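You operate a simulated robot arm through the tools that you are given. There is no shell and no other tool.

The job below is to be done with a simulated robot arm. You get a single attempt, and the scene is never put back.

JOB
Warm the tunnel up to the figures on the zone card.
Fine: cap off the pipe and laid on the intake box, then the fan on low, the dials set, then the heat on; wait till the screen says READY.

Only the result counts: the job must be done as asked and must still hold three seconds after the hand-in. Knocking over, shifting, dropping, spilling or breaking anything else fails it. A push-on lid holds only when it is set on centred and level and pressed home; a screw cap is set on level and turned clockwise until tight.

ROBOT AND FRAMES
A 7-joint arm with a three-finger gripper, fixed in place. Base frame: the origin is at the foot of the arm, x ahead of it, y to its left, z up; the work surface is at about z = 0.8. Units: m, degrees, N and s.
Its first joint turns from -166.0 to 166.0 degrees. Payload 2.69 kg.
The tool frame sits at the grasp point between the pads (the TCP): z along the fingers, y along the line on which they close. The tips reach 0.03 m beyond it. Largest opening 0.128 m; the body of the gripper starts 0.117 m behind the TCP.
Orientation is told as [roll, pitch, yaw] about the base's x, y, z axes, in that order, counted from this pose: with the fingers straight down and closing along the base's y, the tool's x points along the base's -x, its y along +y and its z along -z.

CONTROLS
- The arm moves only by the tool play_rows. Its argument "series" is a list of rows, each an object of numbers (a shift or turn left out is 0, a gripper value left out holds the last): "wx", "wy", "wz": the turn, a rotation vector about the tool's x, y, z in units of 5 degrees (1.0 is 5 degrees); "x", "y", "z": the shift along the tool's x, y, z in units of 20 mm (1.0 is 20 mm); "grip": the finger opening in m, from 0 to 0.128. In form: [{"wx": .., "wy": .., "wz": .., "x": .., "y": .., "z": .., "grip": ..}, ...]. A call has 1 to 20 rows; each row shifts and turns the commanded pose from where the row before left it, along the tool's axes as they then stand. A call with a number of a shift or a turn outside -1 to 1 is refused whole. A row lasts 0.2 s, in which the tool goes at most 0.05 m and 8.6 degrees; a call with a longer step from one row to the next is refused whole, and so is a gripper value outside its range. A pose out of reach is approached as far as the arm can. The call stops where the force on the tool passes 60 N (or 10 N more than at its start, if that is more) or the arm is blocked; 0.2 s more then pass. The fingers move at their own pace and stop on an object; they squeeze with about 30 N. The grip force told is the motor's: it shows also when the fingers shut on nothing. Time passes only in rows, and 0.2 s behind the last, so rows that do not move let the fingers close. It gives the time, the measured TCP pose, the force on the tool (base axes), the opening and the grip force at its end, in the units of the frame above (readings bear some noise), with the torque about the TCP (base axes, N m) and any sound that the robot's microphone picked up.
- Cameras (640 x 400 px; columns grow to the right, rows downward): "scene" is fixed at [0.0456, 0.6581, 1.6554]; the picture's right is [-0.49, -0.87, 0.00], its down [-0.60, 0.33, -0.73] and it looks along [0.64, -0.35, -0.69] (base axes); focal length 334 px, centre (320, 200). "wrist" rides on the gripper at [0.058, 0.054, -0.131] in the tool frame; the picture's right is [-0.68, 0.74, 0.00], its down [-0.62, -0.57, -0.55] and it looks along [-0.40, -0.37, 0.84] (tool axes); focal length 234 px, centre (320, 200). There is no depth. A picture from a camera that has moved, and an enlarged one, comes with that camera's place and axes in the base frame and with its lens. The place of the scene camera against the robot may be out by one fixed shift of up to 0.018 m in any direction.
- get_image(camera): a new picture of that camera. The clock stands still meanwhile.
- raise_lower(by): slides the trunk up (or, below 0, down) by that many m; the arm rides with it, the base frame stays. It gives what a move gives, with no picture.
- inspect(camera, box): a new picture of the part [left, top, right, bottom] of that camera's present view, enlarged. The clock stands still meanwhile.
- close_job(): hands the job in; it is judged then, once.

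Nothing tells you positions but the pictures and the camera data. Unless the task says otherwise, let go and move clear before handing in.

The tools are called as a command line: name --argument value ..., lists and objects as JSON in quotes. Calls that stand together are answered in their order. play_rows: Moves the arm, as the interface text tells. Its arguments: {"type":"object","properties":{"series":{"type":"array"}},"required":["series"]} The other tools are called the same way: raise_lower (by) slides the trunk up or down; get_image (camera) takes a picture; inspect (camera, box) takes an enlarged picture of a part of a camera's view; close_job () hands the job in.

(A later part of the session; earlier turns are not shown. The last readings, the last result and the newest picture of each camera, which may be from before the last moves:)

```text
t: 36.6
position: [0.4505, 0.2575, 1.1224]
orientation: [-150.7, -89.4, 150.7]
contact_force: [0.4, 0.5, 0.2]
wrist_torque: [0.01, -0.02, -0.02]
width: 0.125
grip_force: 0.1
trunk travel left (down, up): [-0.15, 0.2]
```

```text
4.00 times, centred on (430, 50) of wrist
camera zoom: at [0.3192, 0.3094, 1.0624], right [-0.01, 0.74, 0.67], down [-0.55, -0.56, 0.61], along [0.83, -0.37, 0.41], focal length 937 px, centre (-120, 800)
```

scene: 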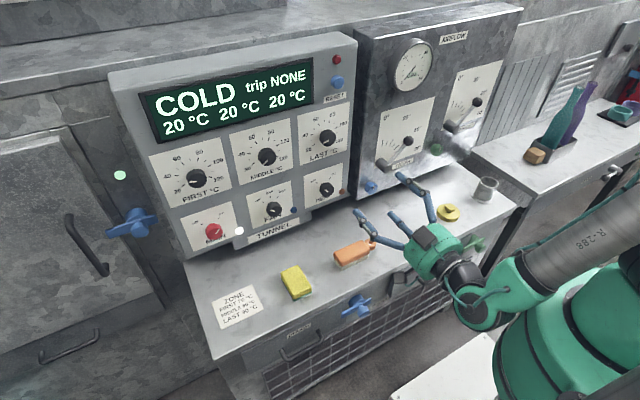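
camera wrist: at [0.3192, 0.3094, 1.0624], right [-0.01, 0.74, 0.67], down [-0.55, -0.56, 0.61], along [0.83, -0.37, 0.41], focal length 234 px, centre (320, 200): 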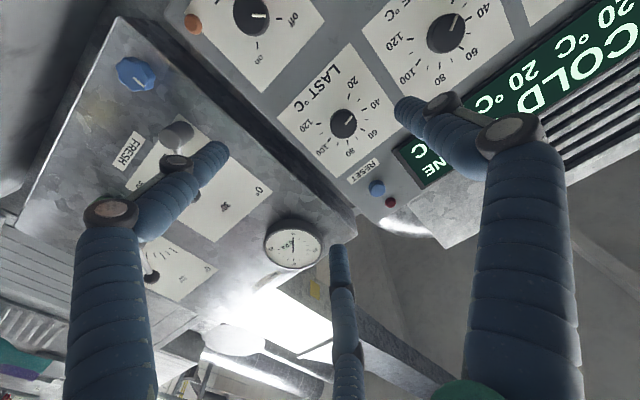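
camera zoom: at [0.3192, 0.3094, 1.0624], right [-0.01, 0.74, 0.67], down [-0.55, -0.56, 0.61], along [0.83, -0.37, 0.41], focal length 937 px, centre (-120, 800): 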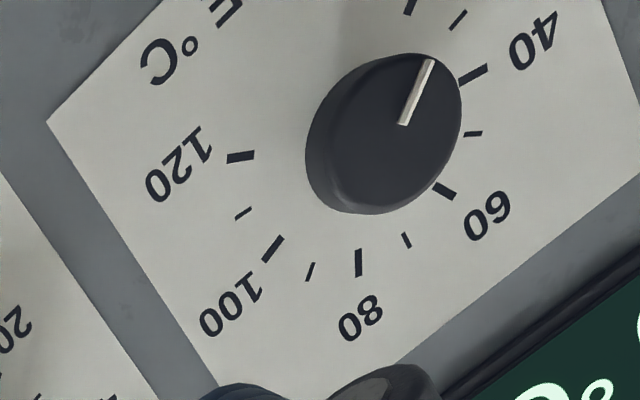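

The panel is upright: face at about x 0.715, knob fronts at about x 0.687, knobs about 43 mm wide. The fan knob should be near (0.687, 0.441, 0.986), so I'll line up with it first at a safe stand-off.

play_rows --series '[{"wy": -0.1, "x": 0.7, "y": 0.95, "grip": 0.07}, {"x": 0.7, "y": 0.95}, {"x": 0.7, "y": 0.95}, {"x": 0.7, "y": 0.95}, {"x": 0.7, "y": 0.95}, {"x": 0.7, "y": 0.95}, {"x": 0.7, "y": 0.9}, {"x": 0.7, "y": 0.9}, {"x": 0.7, "y": 0.85}, {"x": 0.5, "y": 0.8}, {"z": 1}, {"z": 1}, {"z": 1}, {"z": 1}, {"z": 1}, {}]'

get_image --camera "wrist"

get_image --camera "scene"

```text
t: 40.0
position: [0.5541, 0.4397, 0.9859]
orientation: [-162.4, -88.9, 162.4]
contact_force: [0.2, -0.2, 0.5]
wrist_torque: [0.01, 0.02, 0.02]
width: 0.0699
grip_force: 0.1
trunk travel left (down, up): [-0.15, 0.2]
```

```text
taken
camera wrist: at [0.4216, 0.4915, 0.9252], right [-0.01, 0.74, 0.67], down [-0.56, -0.56, 0.61], along [0.83, -0.37, 0.42], focal length 234 px, centre (320, 200)
```

wrist: 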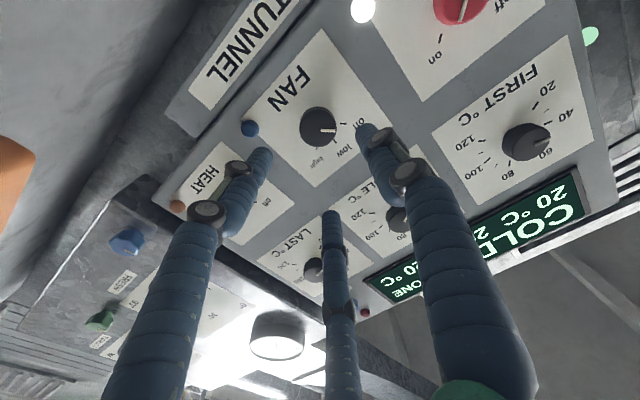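

```text
taken
```

scene: 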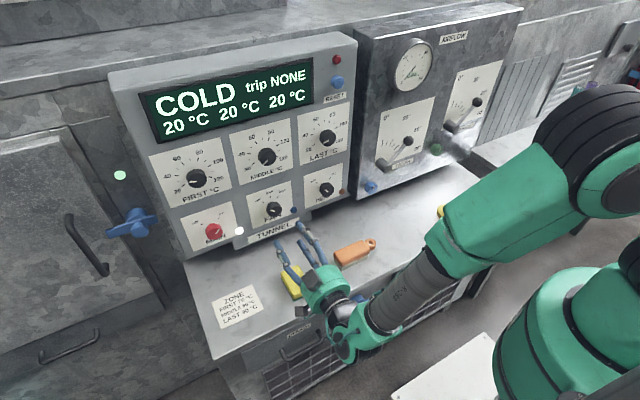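

The fan knob sits almost exactly on the tool axis. I'll zoom in to measure the remaining offset.

inspect --camera "wrist" --box '[240, 70, 400, 190]'

inspect --camera "scene" --box '[230, 170, 350, 300]'

```text
3.33 times, centred on (320, 130) of wrist
camera zoom: at [0.4216, 0.4915, 0.9252], right [-0.01, 0.74, 0.67], down [-0.56, -0.56, 0.61], along [0.83, -0.37, 0.42], focal length 781 px, centre (320, 433)
```

zoom: 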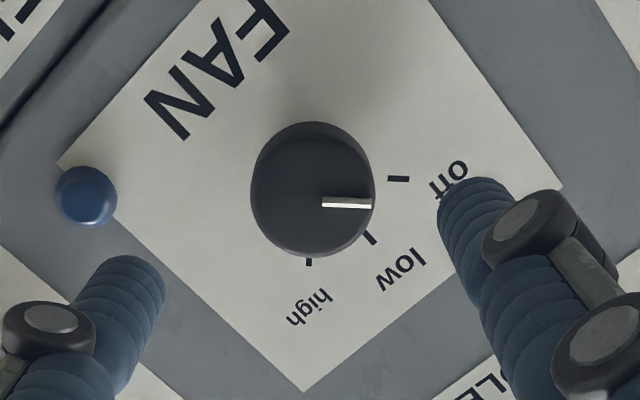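

```text
3.08 times, centred on (290, 235) of scene
camera zoom: at [0.0456, 0.6581, 1.6554], right [-0.49, -0.87, 0.0], down [-0.6, 0.33, -0.73], along [0.64, -0.35, -0.69], focal length 1029 px, centre (412, 92)
```

zoom: 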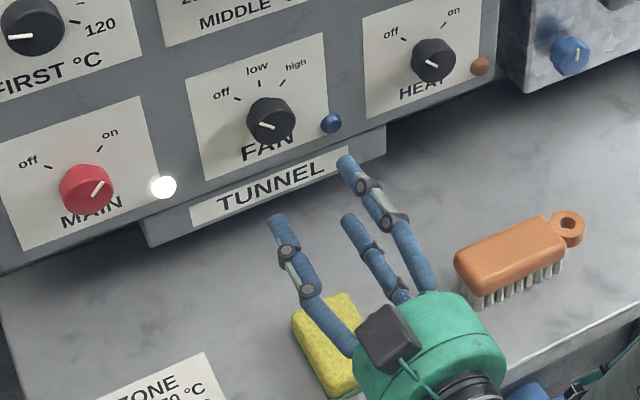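

The knob is within about 2 mm of the tool axis once I take out a 1° upward tilt. I'll correct that and move in so the pads straddle the knob, keeping the tips off the panel face.

play_rows --series '[{"wy": 0.2, "y": -0.1}, {"z": 1}, {"z": 1}, {"z": 1}, {"z": 0.8}, {"z": 0.6}, {"z": 0.5}, {"z": 0.5}, {"z": 0.3}, {}]'

get_image --camera "wrist"

inspect --camera "scene" --box '[220, 150, 340, 260]'

```text
t: 42.2
position: [0.668, 0.4377, 0.9877]
orientation: [-79.7, -89.7, 79.8]
contact_force: [0.7, -0.4, -0.2]
wrist_torque: [-0.02, 0.0, 0.02]
width: 0.0701
grip_force: 0.0
trunk travel left (down, up): [-0.15, 0.2]
```

```text
taken
camera wrist: at [0.5343, 0.4896, 0.9293], right [0.0, 0.74, 0.67], down [-0.55, -0.56, 0.62], along [0.84, -0.37, 0.41], focal length 234 px, centre (320, 200)
```

wrist: 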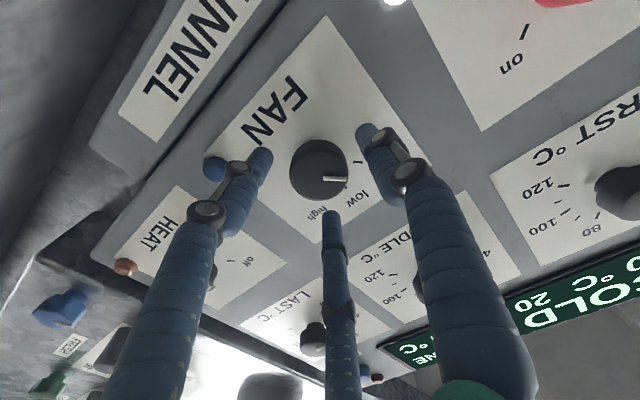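

```text
3.64 times, centred on (280, 205) of scene
camera zoom: at [0.0456, 0.6581, 1.6554], right [-0.49, -0.87, 0.0], down [-0.6, 0.33, -0.73], along [0.64, -0.35, -0.69], focal length 1216 px, centre (466, 182)
```

zoom: 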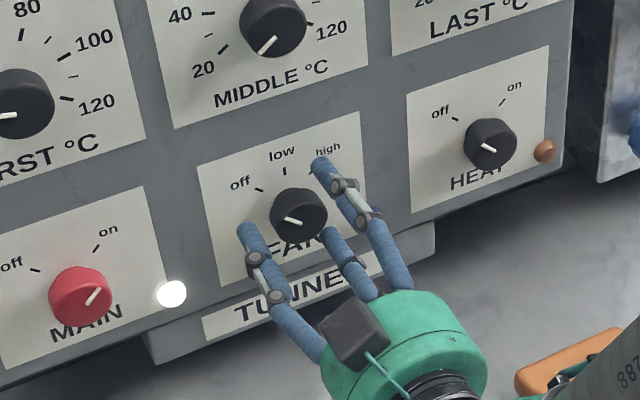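

inspect --camera "wrist" --box '[240, 110, 400, 240]'

```text
3.08 times, centred on (320, 175) of wrist
camera zoom: at [0.5343, 0.4896, 0.9293], right [0.0, 0.74, 0.67], down [-0.55, -0.56, 0.62], along [0.84, -0.37, 0.41], focal length 720 px, centre (320, 277)
```

zoom: 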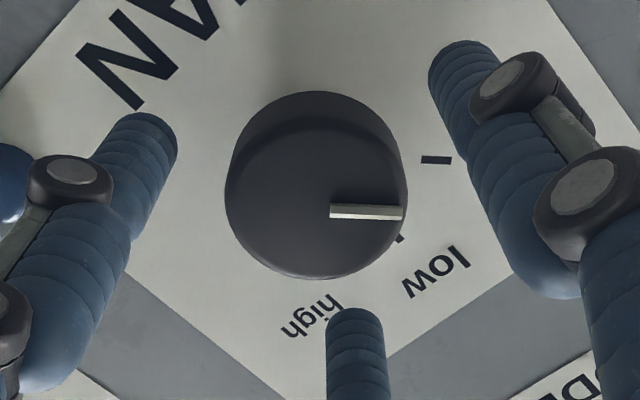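

The knob is centred to about 1 mm. I'll go in 6 mm more, drop 2 mm, and close on it.

play_rows --series '[{"x": 0.1, "z": 0.3}, {}, {"grip": 0.055}, {"grip": 0.046}, {"grip": 0.042}, {"grip": 0.036}, {}, {}]'

get_image --camera "wrist"

```text
t: 44.0
position: [0.6738, 0.4394, 0.9849]
orientation: [-80.9, -89.6, 80.8]
contact_force: [1.8, 19.0, -3.5]
wrist_torque: [0.19, 0.15, 0.6]
width: 0.0414
grip_force: 44.6
trunk travel left (down, up): [-0.15, 0.2]
```

```text
taken
camera wrist: at [0.5403, 0.4906, 0.927], right [0.0, 0.74, 0.67], down [-0.55, -0.56, 0.62], along [0.84, -0.37, 0.41], focal length 234 px, centre (320, 200)
```

wrist: 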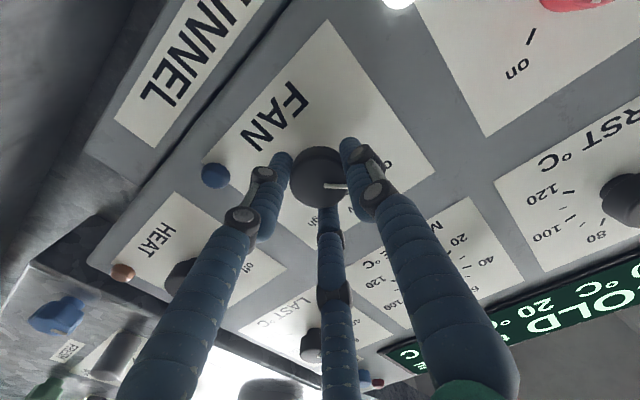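

I hold the fan knob with a small side load. I'll shift 1–2 mm to relieve it and turn clockwise toward low in small steps.

play_rows --series '[{"y": 0.08}, {"wz": 0.5}, {"wz": 0.5}, {"wz": 0.5}, {"wz": 0.5}, {"wz": 0.5}, {"wz": 0.5}]'

inspect --camera "wrist" --box '[240, 110, 400, 240]'

inspect --camera "scene" --box '[220, 150, 340, 260]'

```text
t: 45.6
position: [0.6721, 0.44, 0.9846]
orientation: [89.7, -75.2, -89.7]
contact_force: [-6.2, 8.6, -5.5]
wrist_torque: [-0.02, -0.1, 0.19]
width: 0.0405
grip_force: 45.4
trunk travel left (down, up): [-0.15, 0.2]
```

```text
3.08 times, centred on (320, 175) of wrist
camera zoom: at [0.5404, 0.5045, 0.9423], right [0.0, 0.54, 0.84], down [-0.55, -0.7, 0.45], along [0.84, -0.46, 0.3], focal length 720 px, centre (320, 277)
```

zoom: 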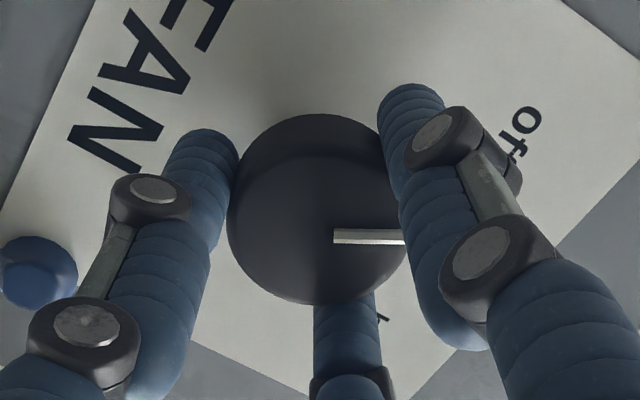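

```text
3.64 times, centred on (280, 205) of scene
camera zoom: at [0.0456, 0.6581, 1.6554], right [-0.49, -0.87, 0.0], down [-0.6, 0.33, -0.73], along [0.64, -0.35, -0.69], focal length 1216 px, centre (466, 182)
```

zoom: 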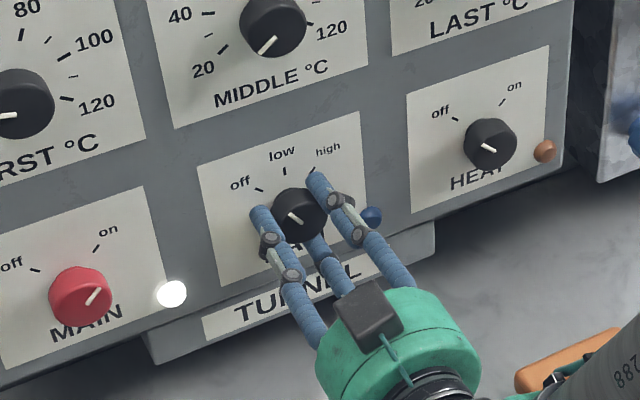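

The pointer is turning with the gripper. I'll continue another 30° to reach low.

play_rows --series '[{"wz": 0.5}, {"wz": 0.5}, {"wz": 0.5}, {"wz": 0.5}, {"wz": 0.5}, {"wz": 0.5}, {"wz": 0.5}, {"wz": 0.5}, {"wz": 0.5}, {"wz": 0.5}, {"wz": 0.5}, {"wz": 0.5}, {}]'

inspect --camera "wrist" --box '[240, 110, 400, 240]'

inspect --camera "scene" --box '[220, 150, 340, 260]'

get_image --camera "scene"

```text
t: 46.9
position: [0.68, 0.4729, 1.0051]
orientation: [87.0, -68.1, -88.3]
contact_force: [-18.6, 6.1, 5.0]
wrist_torque: [0.16, -0.43, 0.77]
width: 0.0412
grip_force: 3.0
out of reach, approached as far as the arm can: row 3, 4, 5, 6
trunk travel left (down, up): [-0.15, 0.2]
stopped in row 6: the force on the tool passed its limit at 68 N (the readings are from after the stop); the commanded pose is now the measured one
```

```text
3.08 times, centred on (320, 175) of wrist
camera zoom: at [0.5476, 0.5453, 0.973], right [0.03, 0.43, 0.9], down [-0.56, -0.74, 0.37], along [0.83, -0.51, 0.22], focal length 720 px, centre (320, 277)
```

zoom: 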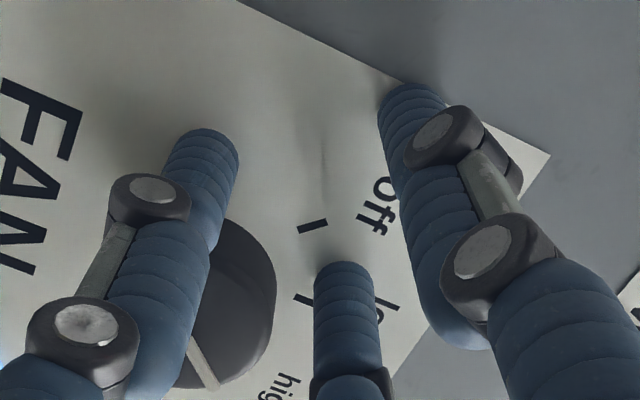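

```text
3.64 times, centred on (280, 205) of scene
camera zoom: at [0.0456, 0.6581, 1.6554], right [-0.49, -0.87, 0.0], down [-0.6, 0.33, -0.73], along [0.64, -0.35, -0.69], focal length 1216 px, centre (466, 182)
```

zoom: 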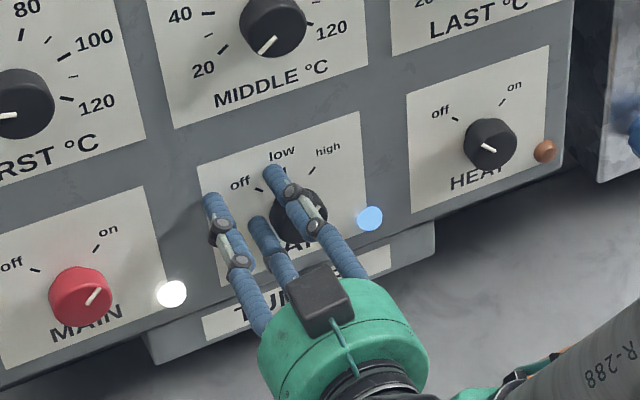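

```text
taken
```

scene: 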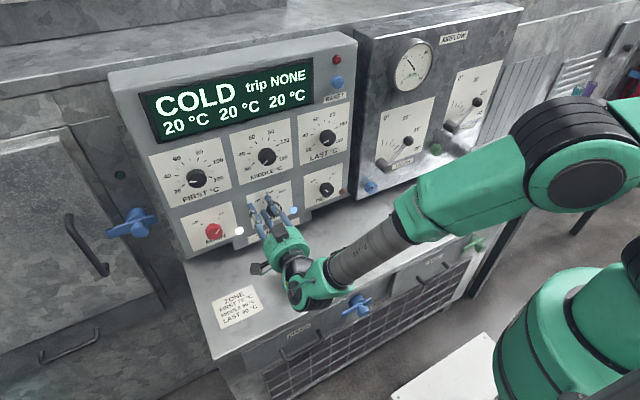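

The arm hit a joint limit partway and slipped off, and the fan light is now lit. I'll back straight out and see where the fan pointer actually ended up.

play_rows --series '[{"z": -0.3}, {"z": -0.5}, {"z": -1}, {"z": -1}, {"z": -1}, {"z": -1}, {"z": -1}, {}]'

get_image --camera "wrist"

inspect --camera "scene" --box '[220, 150, 340, 260]'

inspect --camera "scene" --box '[90, 30, 450, 250]'

```text
t: 48.6
position: [0.567, 0.4837, 1.0153]
orientation: [86.0, -68.6, -87.7]
contact_force: [0.2, 0.2, 0.7]
wrist_torque: [-0.02, 0.02, -0.02]
width: 0.0358
grip_force: 0.0
out of reach, approached as far as the arm can: row 4, 5, 6
trunk travel left (down, up): [-0.15, 0.2]
```

```text
taken
camera wrist: at [0.4358, 0.5569, 0.9841], right [0.03, 0.44, 0.9], down [-0.56, -0.74, 0.38], along [0.83, -0.52, 0.22], focal length 234 px, centre (320, 200)
```

wrist: 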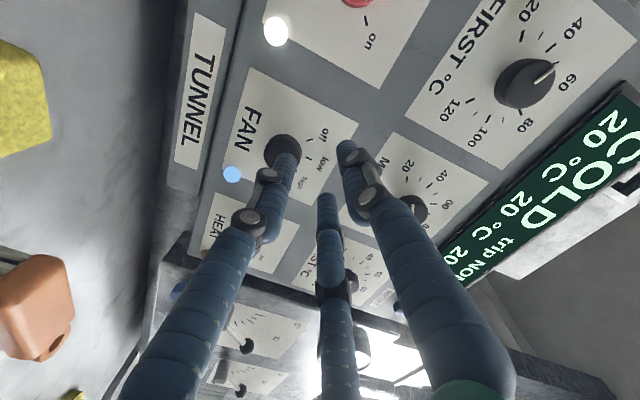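

```text
3.64 times, centred on (280, 205) of scene
camera zoom: at [0.0456, 0.6581, 1.6554], right [-0.49, -0.87, 0.0], down [-0.6, 0.33, -0.73], along [0.64, -0.35, -0.69], focal length 1216 px, centre (466, 182)
```

zoom: 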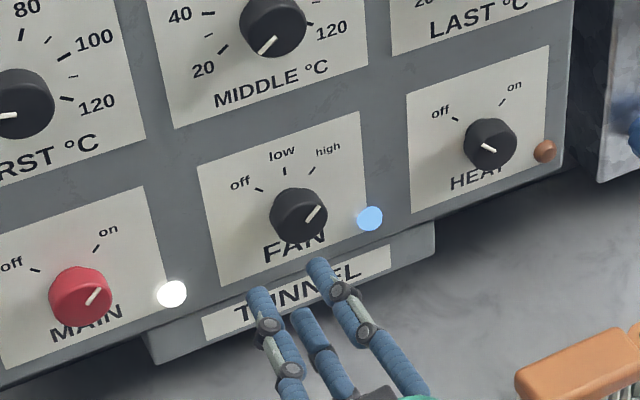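

```text
1.78 times, centred on (270, 140) of scene
camera zoom: at [0.0456, 0.6581, 1.6554], right [-0.49, -0.87, 0.0], down [-0.6, 0.33, -0.73], along [0.64, -0.35, -0.69], focal length 595 px, centre (409, 307)
```

zoom: 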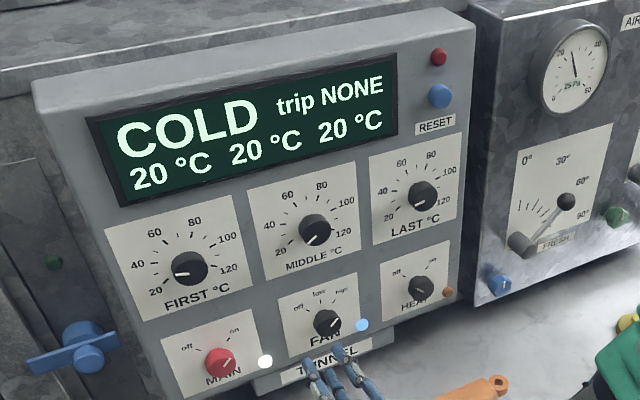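

The fan pointer went to high instead of low, so it needs to come back 45° counter-clockwise. First I'll re-level the tool and find which way the wrist has free rotation.

play_rows --series '[{"wz": -1}, {"wz": -1}, {"wz": -1}, {"wz": -1}, {"wz": -1}, {"wz": -1}, {"wz": -1}, {"wz": -1}, {"wz": -1}, {"wz": -1}, {"wz": -1}, {"wz": -1}, {"wz": -1}, {}]'

get_image --camera "wrist"

inspect --camera "scene" --box '[90, 140, 210, 260]'

```text
t: 51.6
position: [0.5679, 0.4842, 1.0135]
orientation: [-88.3, -46.9, 87.4]
contact_force: [-0.9, 0.2, 0.0]
wrist_torque: [-0.03, 0.0, 0.0]
width: 0.036
grip_force: 0.0
trunk travel left (down, up): [-0.15, 0.2]
```

```text
taken
camera wrist: at [0.4329, 0.4832, 0.9368], right [0.02, 1.0, -0.01], down [-0.53, 0.02, 0.85], along [0.85, -0.01, 0.53], focal length 234 px, centre (320, 200)
```

wrist: 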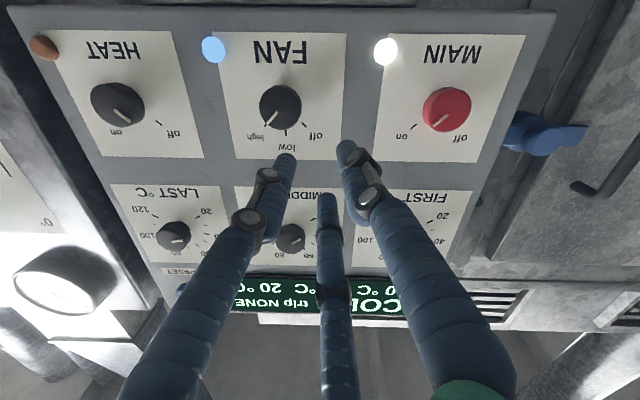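

```text
3.33 times, centred on (150, 200) of scene
camera zoom: at [0.0456, 0.6581, 1.6554], right [-0.49, -0.87, 0.0], down [-0.6, 0.33, -0.73], along [0.64, -0.35, -0.69], focal length 1115 px, centre (887, 200)
```

zoom: 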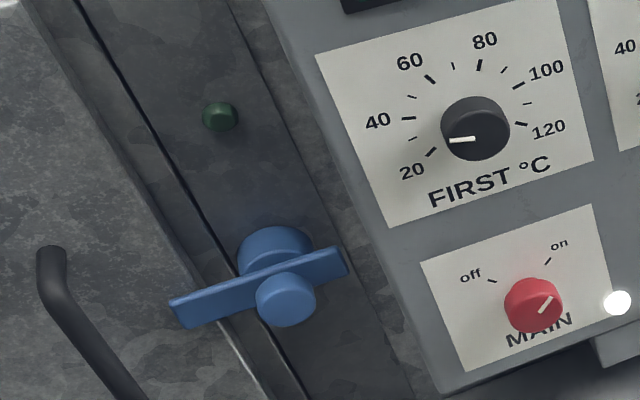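

That direction works. I'll keep rotating to find how far negative the roll can go.

play_rows --series '[{"wz": -1}, {"wz": -1}, {"wz": -1}, {"wz": -1}, {"wz": -1}, {"wz": -1}, {"wz": -1}, {"wz": -1}, {"wz": -1}, {"wz": -1}, {"wz": -1}, {"wz": -1}, {"wz": -1}, {"wz": -1}, {"wz": -1}, {"wz": -1}, {"wz": -1}, {"wz": -1}, {"wz": -1}, {"wz": -1}]'

get_image --camera "wrist"

get_image --camera "scene"

```text
t: 55.9
position: [0.5685, 0.4819, 1.0139]
orientation: [-88.1, 53.1, 90.5]
contact_force: [0.9, 0.5, 0.1]
wrist_torque: [0.01, -0.01, 0.02]
width: 0.0359
grip_force: 0.0
trunk travel left (down, up): [-0.15, 0.2]
```

```text
taken
camera wrist: at [0.4344, 0.4052, 1.0307], right [-0.02, -0.18, -0.98], down [-0.53, 0.83, -0.14], along [0.85, 0.52, -0.12], focal length 234 px, centre (320, 200)
```

wrist: 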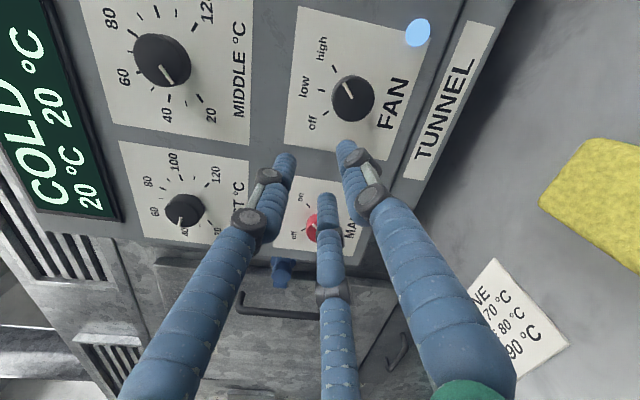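

```text
taken
```

scene: 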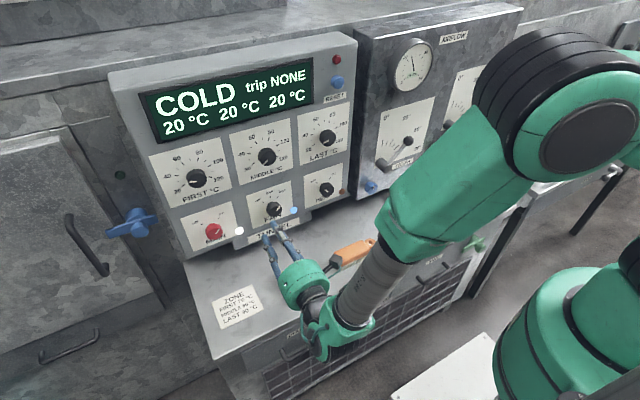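

The wrist has plenty of range in this direction (roll now about -144°). I'll level the tool, line up with the fan knob again at its felt position (y 0.441, z 0.985), and check before approaching.

play_rows --series '[{"wx": 0.35, "wy": 0.08, "grip": 0.07}, {"y": 0.85}, {"y": 0.85}, {"x": 0.07, "y": 0.81}, {"z": 1}, {}]'

get_image --camera "wrist"

inspect --camera "wrist" --box '[240, 80, 400, 210]'

```text
t: 57.2
position: [0.5874, 0.4422, 0.9856]
orientation: [-90.2, 53.0, 89.8]
contact_force: [0.1, -0.8, 0.0]
wrist_torque: [0.02, -0.01, -0.04]
width: 0.0698
grip_force: 0.0
trunk travel left (down, up): [-0.15, 0.2]
```

```text
taken
camera wrist: at [0.4548, 0.3618, 0.999], right [0.0, -0.18, -0.98], down [-0.55, 0.82, -0.15], along [0.84, 0.54, -0.1], focal length 234 px, centre (320, 200)
```

wrist: 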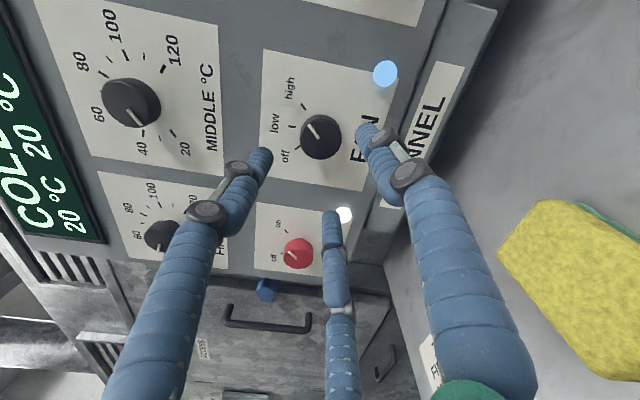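

```text
3.08 times, centred on (320, 145) of wrist
camera zoom: at [0.4548, 0.3618, 0.999], right [0.0, -0.18, -0.98], down [-0.55, 0.82, -0.15], along [0.84, 0.54, -0.1], focal length 720 px, centre (320, 369)
```

zoom: 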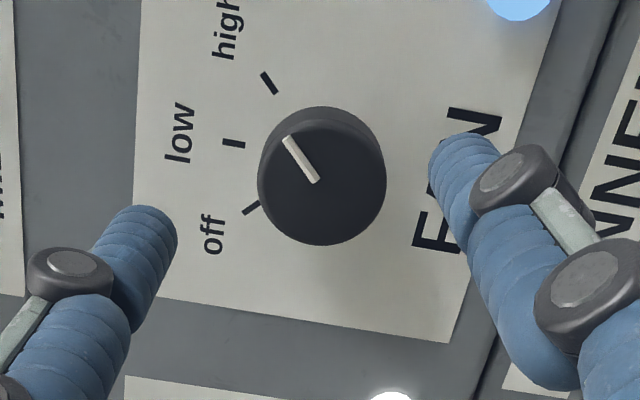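

The tool is level and centred; the fan pointer reads +50° (high), and low is at about 0°. I'll move in, grip, and turn counter-clockwise by 50°.

play_rows --series '[{"y": 0.05, "z": 1}, {"z": 1}, {"z": 1}, {"z": 0.7}, {"z": 0.6}, {}, {"grip": 0.055}, {"grip": 0.046}, {"grip": 0.042}, {"grip": 0.038}, {}, {}]'

inspect --camera "wrist" --box '[240, 110, 400, 240]'

```text
t: 59.9
position: [0.6733, 0.4403, 0.9844]
orientation: [-90.3, 52.9, 89.6]
contact_force: [0.5, -8.4, 6.3]
wrist_torque: [0.05, -0.21, -0.26]
width: 0.0411
grip_force: 44.8
trunk travel left (down, up): [-0.15, 0.2]
```

```text
3.08 times, centred on (320, 175) of wrist
camera zoom: at [0.5415, 0.3607, 0.9985], right [0.0, -0.18, -0.98], down [-0.55, 0.82, -0.15], along [0.84, 0.54, -0.1], focal length 720 px, centre (320, 277)
```

zoom: 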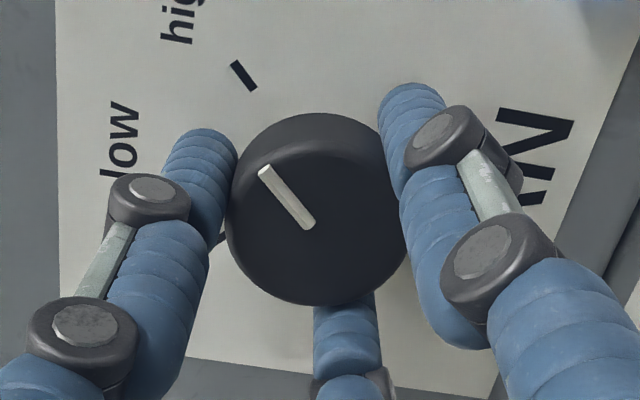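

play_rows --series '[{"wz": -0.5}, {"wz": -0.5}, {"wz": -0.7}, {"wz": -0.7}, {"wz": -0.7}, {"wz": -0.7}, {"wz": -0.7}, {"wz": -0.7}, {"wz": -0.7}, {}]'

inspect --camera "wrist" --box '[240, 110, 400, 240]'

inspect --camera "scene" --box '[90, 30, 450, 250]'

```text
t: 62.0
position: [0.6734, 0.4397, 0.9846]
orientation: [-91.5, 82.4, 88.5]
contact_force: [22.0, -9.4, 15.3]
wrist_torque: [0.01, -0.2, -0.08]
width: 0.041
grip_force: 45.2
trunk travel left (down, up): [-0.15, 0.2]
```

```text
3.08 times, centred on (320, 175) of wrist
camera zoom: at [0.5414, 0.3774, 1.0349], right [0.0, -0.64, -0.77], down [-0.55, 0.64, -0.54], along [0.84, 0.42, -0.35], focal length 720 px, centre (320, 277)
```

zoom: 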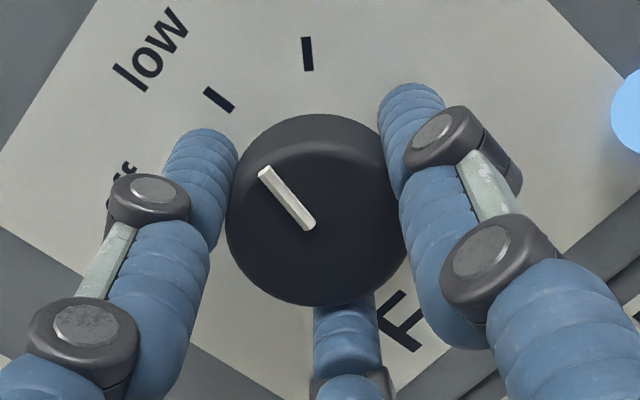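

```text
1.78 times, centred on (270, 140) of scene
camera zoom: at [0.0456, 0.6581, 1.6554], right [-0.49, -0.87, 0.0], down [-0.6, 0.33, -0.73], along [0.64, -0.35, -0.69], focal length 595 px, centre (409, 307)
```

zoom: 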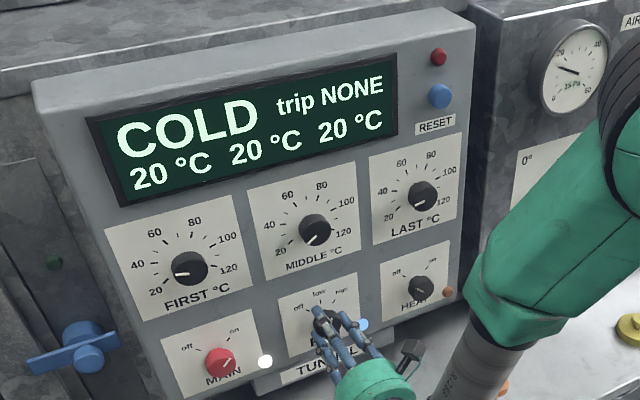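

Pointer is now about 20° right of low. I'll turn the remaining 20°.

play_rows --series '[{"wz": -0.7}, {"wz": -0.7}, {"wz": -0.7}, {"wz": -0.7}, {"wz": -0.7}, {"wz": -0.5}, {}]'

inspect --camera "wrist" --box '[240, 110, 400, 240]'

inspect --camera "scene" --box '[220, 150, 340, 260]'

```text
t: 63.6
position: [0.673, 0.4392, 0.984]
orientation: [90.7, 77.5, -89.4]
contact_force: [16.2, -10.7, 18.7]
wrist_torque: [0.07, -0.46, -0.32]
width: 0.0408
grip_force: 45.1
trunk travel left (down, up): [-0.15, 0.2]
```

```text
3.08 times, centred on (320, 175) of wrist
camera zoom: at [0.5413, 0.3983, 1.0528], right [0.0, -0.87, -0.5], down [-0.55, 0.42, -0.73], along [0.84, 0.27, -0.47], focal length 720 px, centre (320, 277)
```

zoom: 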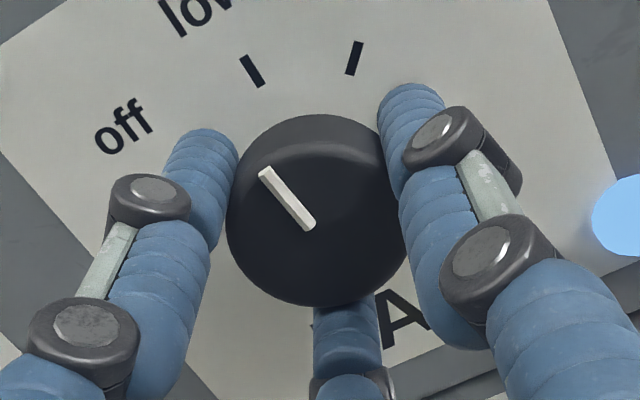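

```text
3.64 times, centred on (280, 205) of scene
camera zoom: at [0.0456, 0.6581, 1.6554], right [-0.49, -0.87, 0.0], down [-0.6, 0.33, -0.73], along [0.64, -0.35, -0.69], focal length 1216 px, centre (466, 182)
```

zoom: 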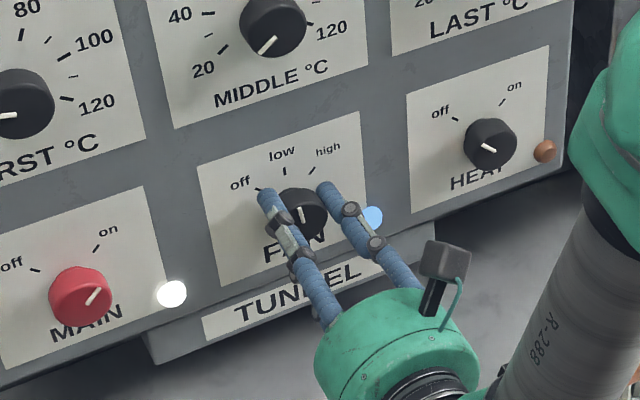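

The pointer is within a few degrees of straight up. I'll open the fingers and check that it stays on low.

play_rows --series '[{"grip": 0.05}, {"grip": 0.07}, {"z": -0.5}, {"z": -1}, {"z": -1}, {"z": -1}, {"z": -1}, {}]'

get_image --camera "wrist"

inspect --camera "wrist" --box '[240, 80, 400, 210]'

inspect --camera "scene" --box '[220, 150, 340, 260]'

inspect --camera "scene" --box '[90, 30, 450, 250]'

```text
t: 65.5
position: [0.584, 0.4429, 0.9844]
orientation: [90.7, 77.5, -89.4]
contact_force: [0.4, 0.4, 0.1]
wrist_torque: [0.01, 0.01, -0.01]
width: 0.0703
grip_force: 0.0
trunk travel left (down, up): [-0.15, 0.2]
```

```text
taken
camera wrist: at [0.451, 0.4001, 1.0528], right [0.0, -0.87, -0.5], down [-0.55, 0.42, -0.73], along [0.84, 0.27, -0.47], focal length 234 px, centre (320, 200)
```

wrist: 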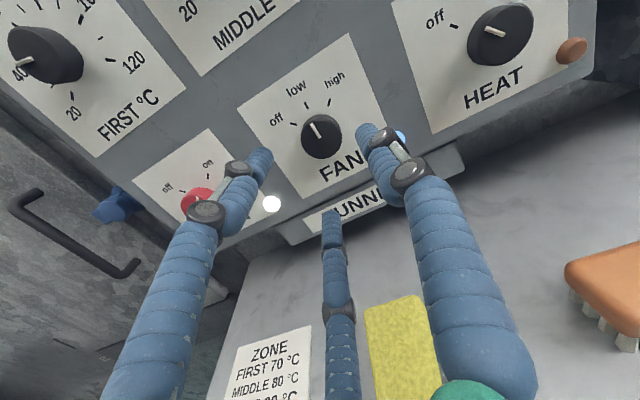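

```text
3.08 times, centred on (320, 145) of wrist
camera zoom: at [0.451, 0.4001, 1.0528], right [0.0, -0.87, -0.5], down [-0.55, 0.42, -0.73], along [0.84, 0.27, -0.47], focal length 720 px, centre (320, 369)
```

zoom: 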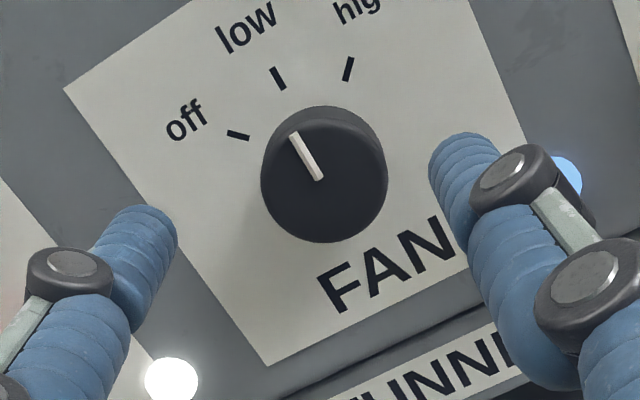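

```text
3.64 times, centred on (280, 205) of scene
camera zoom: at [0.0456, 0.6581, 1.6554], right [-0.49, -0.87, 0.0], down [-0.6, 0.33, -0.73], along [0.64, -0.35, -0.69], focal length 1216 px, centre (466, 182)
```

zoom: 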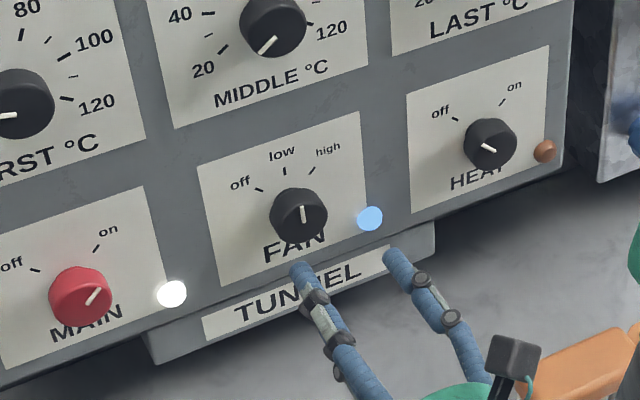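

```text
1.78 times, centred on (270, 140) of scene
camera zoom: at [0.0456, 0.6581, 1.6554], right [-0.49, -0.87, 0.0], down [-0.6, 0.33, -0.73], along [0.64, -0.35, -0.69], focal length 595 px, centre (409, 307)
```

zoom: 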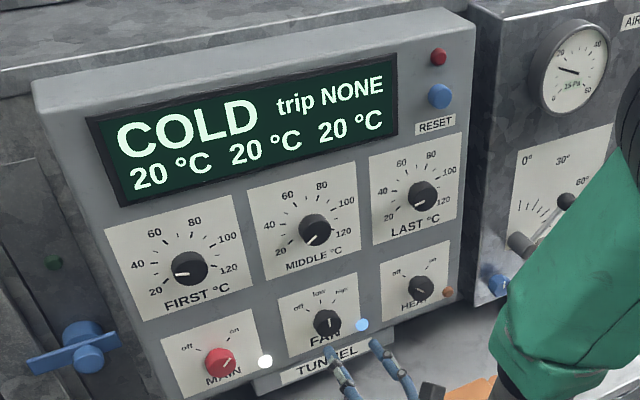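

The fan now sits on low with its lamp lit, and airflow is steady. Next is the FIRST dial, expected near (0.687, 0.612, 1.163), so I'll move across in front of it.

play_rows --series '[{"x": 0.96, "y": -0.573}, {"x": 0.96, "y": -0.573}, {"x": 0.96, "y": -0.573}, {"x": 0.96, "y": -0.573}, {"x": 0.96, "y": -0.573}, {"x": 0.96, "y": -0.573}, {"x": 0.96, "y": -0.573}, {"x": 0.96, "y": -0.573}, {"x": 0.96, "y": -0.573}, {"x": 0.96, "y": -0.573}, {"x": 0.96, "y": -0.573}, {}]'

get_image --camera "wrist"

inspect --camera "wrist" --box '[240, 60, 400, 190]'

```text
t: 68.0
position: [0.5838, 0.61, 1.1616]
orientation: [90.6, 77.5, -89.5]
contact_force: [0.0, 0.5, 0.5]
wrist_torque: [0.0, 0.01, -0.01]
width: 0.07
grip_force: 0.1
trunk travel left (down, up): [-0.15, 0.2]
```

```text
taken
camera wrist: at [0.4507, 0.5688, 1.2299], right [0.0, -0.87, -0.5], down [-0.55, 0.42, -0.73], along [0.84, 0.27, -0.47], focal length 234 px, centre (320, 200)
```

wrist: 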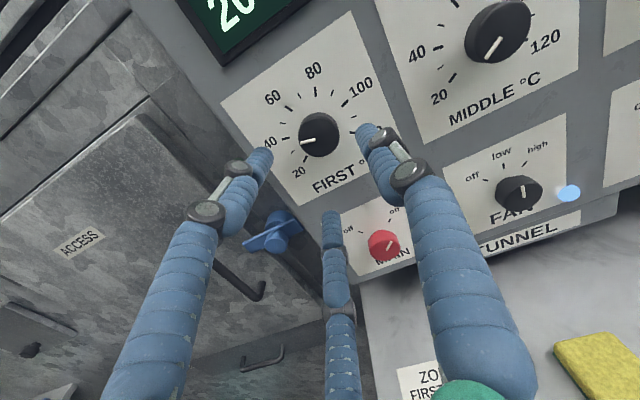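

```text
3.08 times, centred on (320, 125) of wrist
camera zoom: at [0.4507, 0.5688, 1.2299], right [0.0, -0.87, -0.5], down [-0.55, 0.42, -0.73], along [0.84, 0.27, -0.47], focal length 720 px, centre (320, 431)
```

zoom: 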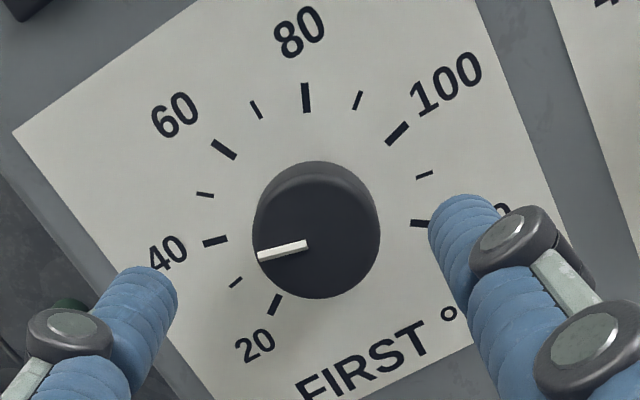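

This view lets me measure the dial: ticks run 2.5° per °C, 70 is straight up, centre at (0.608, 1.165), and the FIRST pointer now reads about 40. I'll centre on it, move in, and grip.

play_rows --series '[{"x": 0.165, "y": 0.15, "z": 0.5}, {"z": 1}, {"z": 1}, {"z": 0.8}, {"z": 0.7}, {"z": 0.5}, {}, {"grip": 0.055}, {"grip": 0.046}, {"grip": 0.042}, {"grip": 0.038}, {}, {}]'

inspect --camera "wrist" --box '[240, 110, 400, 240]'

```text
t: 70.8
position: [0.6721, 0.6082, 1.1654]
orientation: [90.4, 77.4, -89.8]
contact_force: [-1.6, 1.2, -8.3]
wrist_torque: [-0.05, 0.26, 0.05]
width: 0.0439
grip_force: 4.9
trunk travel left (down, up): [-0.15, 0.2]
```

```text
3.08 times, centred on (320, 175) of wrist
camera zoom: at [0.5404, 0.5661, 1.2342], right [0.0, -0.87, -0.5], down [-0.55, 0.42, -0.73], along [0.84, 0.27, -0.47], focal length 720 px, centre (320, 277)
```

zoom: 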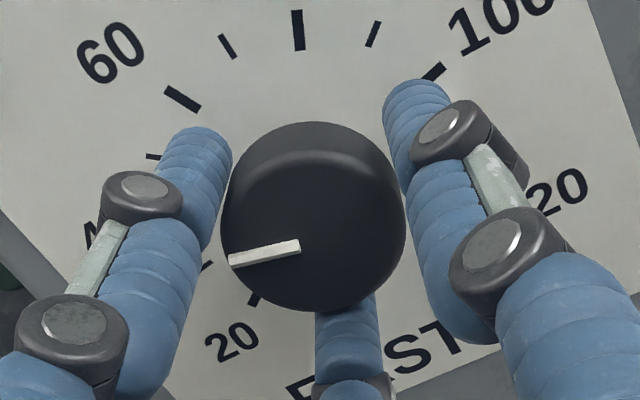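

play_rows --series '[{"grip": 0.03}, {"grip": 0.03}, {"grip": 0.03}]'

```text
t: 71.7
position: [0.6722, 0.6077, 1.1647]
orientation: [90.3, 77.5, -89.8]
contact_force: [-3.4, 2.1, -12.4]
wrist_torque: [-0.01, 0.37, 0.02]
width: 0.0433
grip_force: 9.8
trunk travel left (down, up): [-0.15, 0.2]
```

play_rows --series '[{"grip": 0.02}, {"grip": 0.02}, {"grip": 0.02}, {"grip": 0.02}]'

inspect --camera "wrist" --box '[240, 110, 400, 240]'

```text
t: 72.7
position: [0.6733, 0.6084, 1.1653]
orientation: [90.2, 77.5, -89.8]
contact_force: [-3.9, 5.3, -17.1]
wrist_torque: [0.01, 0.5, 0.09]
width: 0.0426
grip_force: 17.3
trunk travel left (down, up): [-0.15, 0.2]
```

```text
3.08 times, centred on (320, 175) of wrist
camera zoom: at [0.5405, 0.5668, 1.234], right [0.0, -0.87, -0.5], down [-0.55, 0.42, -0.73], along [0.84, 0.27, -0.47], focal length 720 px, centre (320, 277)
```

zoom: 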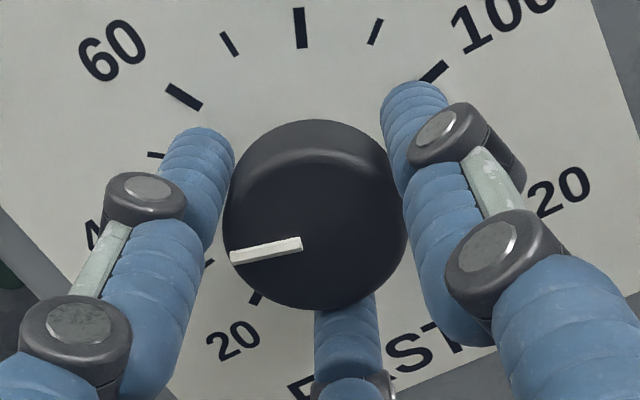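

The pads are loading up with the knob pushing the tool down a little, so I'll shift about 2 mm to centre on it.

play_rows --series '[{"x": -0.1}, {}, {}]'

```text
t: 73.5
position: [0.674, 0.6086, 1.1639]
orientation: [90.8, 77.4, -89.1]
contact_force: [-3.4, 9.7, -7.9]
wrist_torque: [-0.03, 0.16, 0.33]
width: 0.0427
grip_force: 17.2
trunk travel left (down, up): [-0.15, 0.2]
```

Better balanced. Now I'll turn clockwise in small steps and check for slip.

play_rows --series '[{"wz": 0.5}, {"wz": 0.5}, {"wz": 0.5}, {"wz": 0.5}, {"wz": 0.5}, {"wz": 0.5}, {"wz": 0.5}, {"wz": 0.5}, {}]'

inspect --camera "wrist" --box '[240, 110, 400, 240]'

```text
t: 75.5
position: [0.6729, 0.6085, 1.1652]
orientation: [-91.2, 82.4, 88.6]
contact_force: [-5.1, 10.4, 0.8]
wrist_torque: [0.02, 0.01, 0.32]
width: 0.0427
grip_force: 16.6
trunk travel left (down, up): [-0.15, 0.2]
```

```text
3.08 times, centred on (320, 175) of wrist
camera zoom: at [0.5405, 0.5456, 1.2153], right [0.0, -0.64, -0.77], down [-0.55, 0.64, -0.54], along [0.84, 0.42, -0.35], focal length 720 px, centre (320, 277)
```

zoom: 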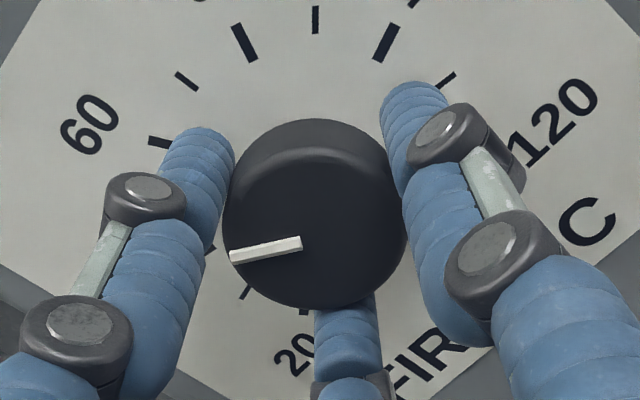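

It turns without slipping. I'll continue the remaining ~53°.

play_rows --series '[{"wz": 0.7}, {"wz": 0.7}, {"wz": 0.7}, {"wz": 0.7}, {"wz": 0.7}, {"wz": 0.7}, {"wz": 0.7}, {"wz": 0.7}, {"wz": 0.7}, {"wz": 0.7}, {"wz": 0.7}, {"wz": 0.7}, {"wz": 0.7}, {"wz": 0.7}, {"wz": 0.7}, {}]'

inspect --camera "wrist" --box '[240, 110, 400, 240]'

inspect --camera "scene" --box '[140, 130, 250, 230]'

```text
t: 78.8
position: [0.6734, 0.6093, 1.1656]
orientation: [-90.2, 30.0, 89.9]
contact_force: [4.1, 25.1, -1.4]
wrist_torque: [-0.02, 0.18, 0.7]
width: 0.0409
grip_force: 44.8
trunk travel left (down, up): [-0.15, 0.2]
```

```text
3.08 times, centred on (320, 175) of wrist
camera zoom: at [0.5408, 0.5302, 1.1473], right [0.0, 0.22, -0.98], down [-0.55, 0.82, 0.18], along [0.84, 0.54, 0.12], focal length 720 px, centre (320, 277)
```

zoom: 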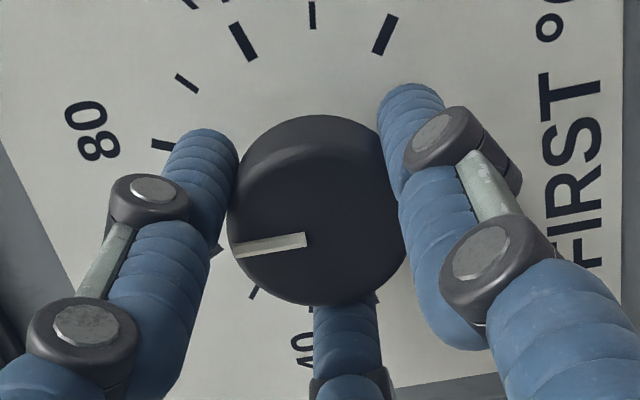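

```text
4.00 times, centred on (195, 180) of scene
camera zoom: at [0.0456, 0.6581, 1.6554], right [-0.49, -0.87, 0.0], down [-0.6, 0.33, -0.73], along [0.64, -0.35, -0.69], focal length 1338 px, centre (820, 280)
```

zoom: 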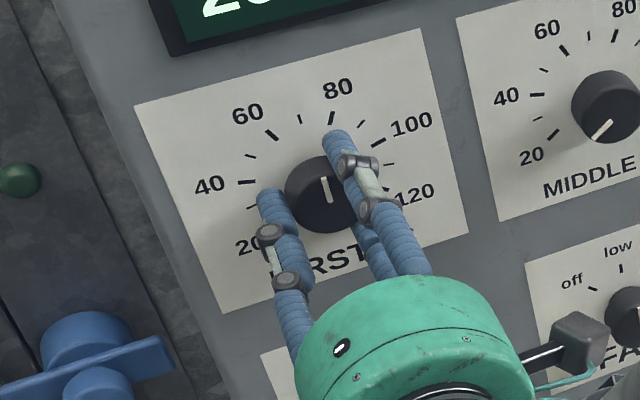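

The pointer now reads close to straight up. I'll release, back off, and measure it properly.

play_rows --series '[{"grip": 0.05}, {"grip": 0.07}, {"z": -0.5}, {"z": -1}, {"z": -1}, {"z": -1}, {"z": -1}, {}]'

get_image --camera "wrist"

inspect --camera "wrist" --box '[240, 70, 400, 200]'

inspect --camera "scene" --box '[140, 130, 250, 230]'

```text
t: 80.7
position: [0.5819, 0.607, 1.165]
orientation: [-90.2, 30.2, 89.8]
contact_force: [-0.5, 0.5, -0.7]
wrist_torque: [0.01, 0.03, -0.05]
width: 0.07
grip_force: 0.0
trunk travel left (down, up): [-0.15, 0.2]
```

```text
taken
camera wrist: at [0.449, 0.5276, 1.1474], right [0.0, 0.22, -0.98], down [-0.55, 0.82, 0.18], along [0.84, 0.53, 0.12], focal length 234 px, centre (320, 200)
```

wrist: 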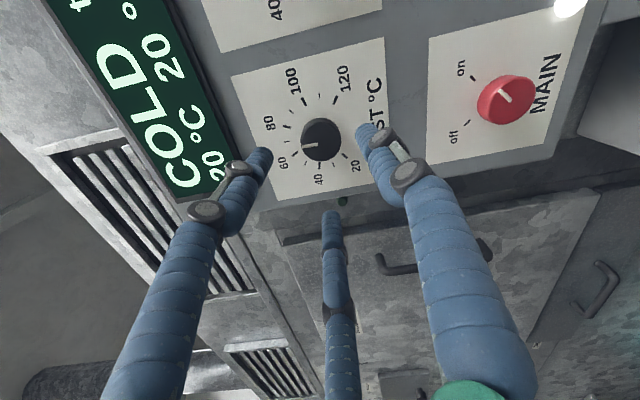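

```text
3.08 times, centred on (320, 135) of wrist
camera zoom: at [0.449, 0.5276, 1.1474], right [0.0, 0.22, -0.98], down [-0.55, 0.82, 0.18], along [0.84, 0.53, 0.12], focal length 720 px, centre (320, 400)
```

zoom: 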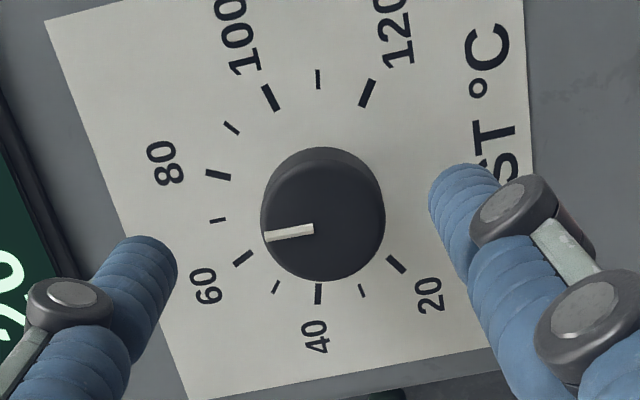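

```text
4.00 times, centred on (195, 180) of scene
camera zoom: at [0.0456, 0.6581, 1.6554], right [-0.49, -0.87, 0.0], down [-0.6, 0.33, -0.73], along [0.64, -0.35, -0.69], focal length 1338 px, centre (820, 280)
```

zoom: 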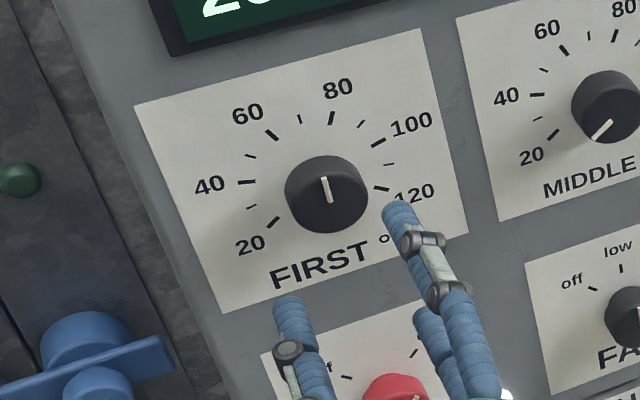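

inspect --camera "scene" --box '[175, 150, 225, 195]'

inspect --camera "wrist" --box '[285, 100, 355, 160]'

```text
8.89 times, centred on (200, 172) of scene
camera zoom: at [0.0456, 0.6581, 1.6554], right [-0.49, -0.87, 0.0], down [-0.6, 0.33, -0.73], along [0.64, -0.35, -0.69], focal length 2974 px, centre (1387, 444)
```

zoom: 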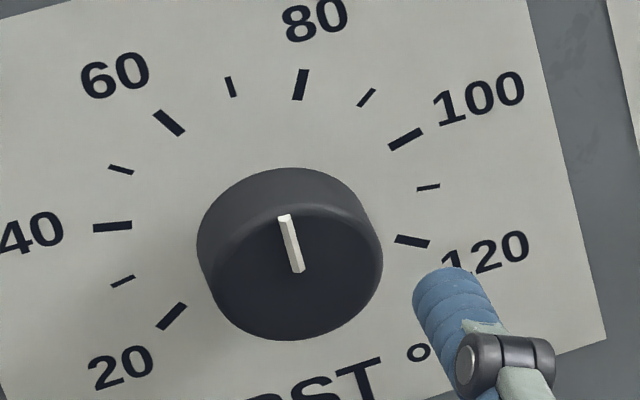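

```text
6.67 times, centred on (320, 130) of wrist
camera zoom: at [0.449, 0.5276, 1.1474], right [0.0, 0.22, -0.98], down [-0.55, 0.82, 0.18], along [0.84, 0.53, 0.12], focal length 1561 px, centre (320, 667)
```

zoom: 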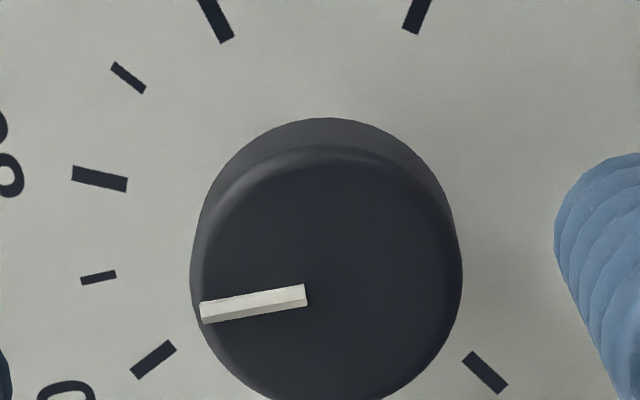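

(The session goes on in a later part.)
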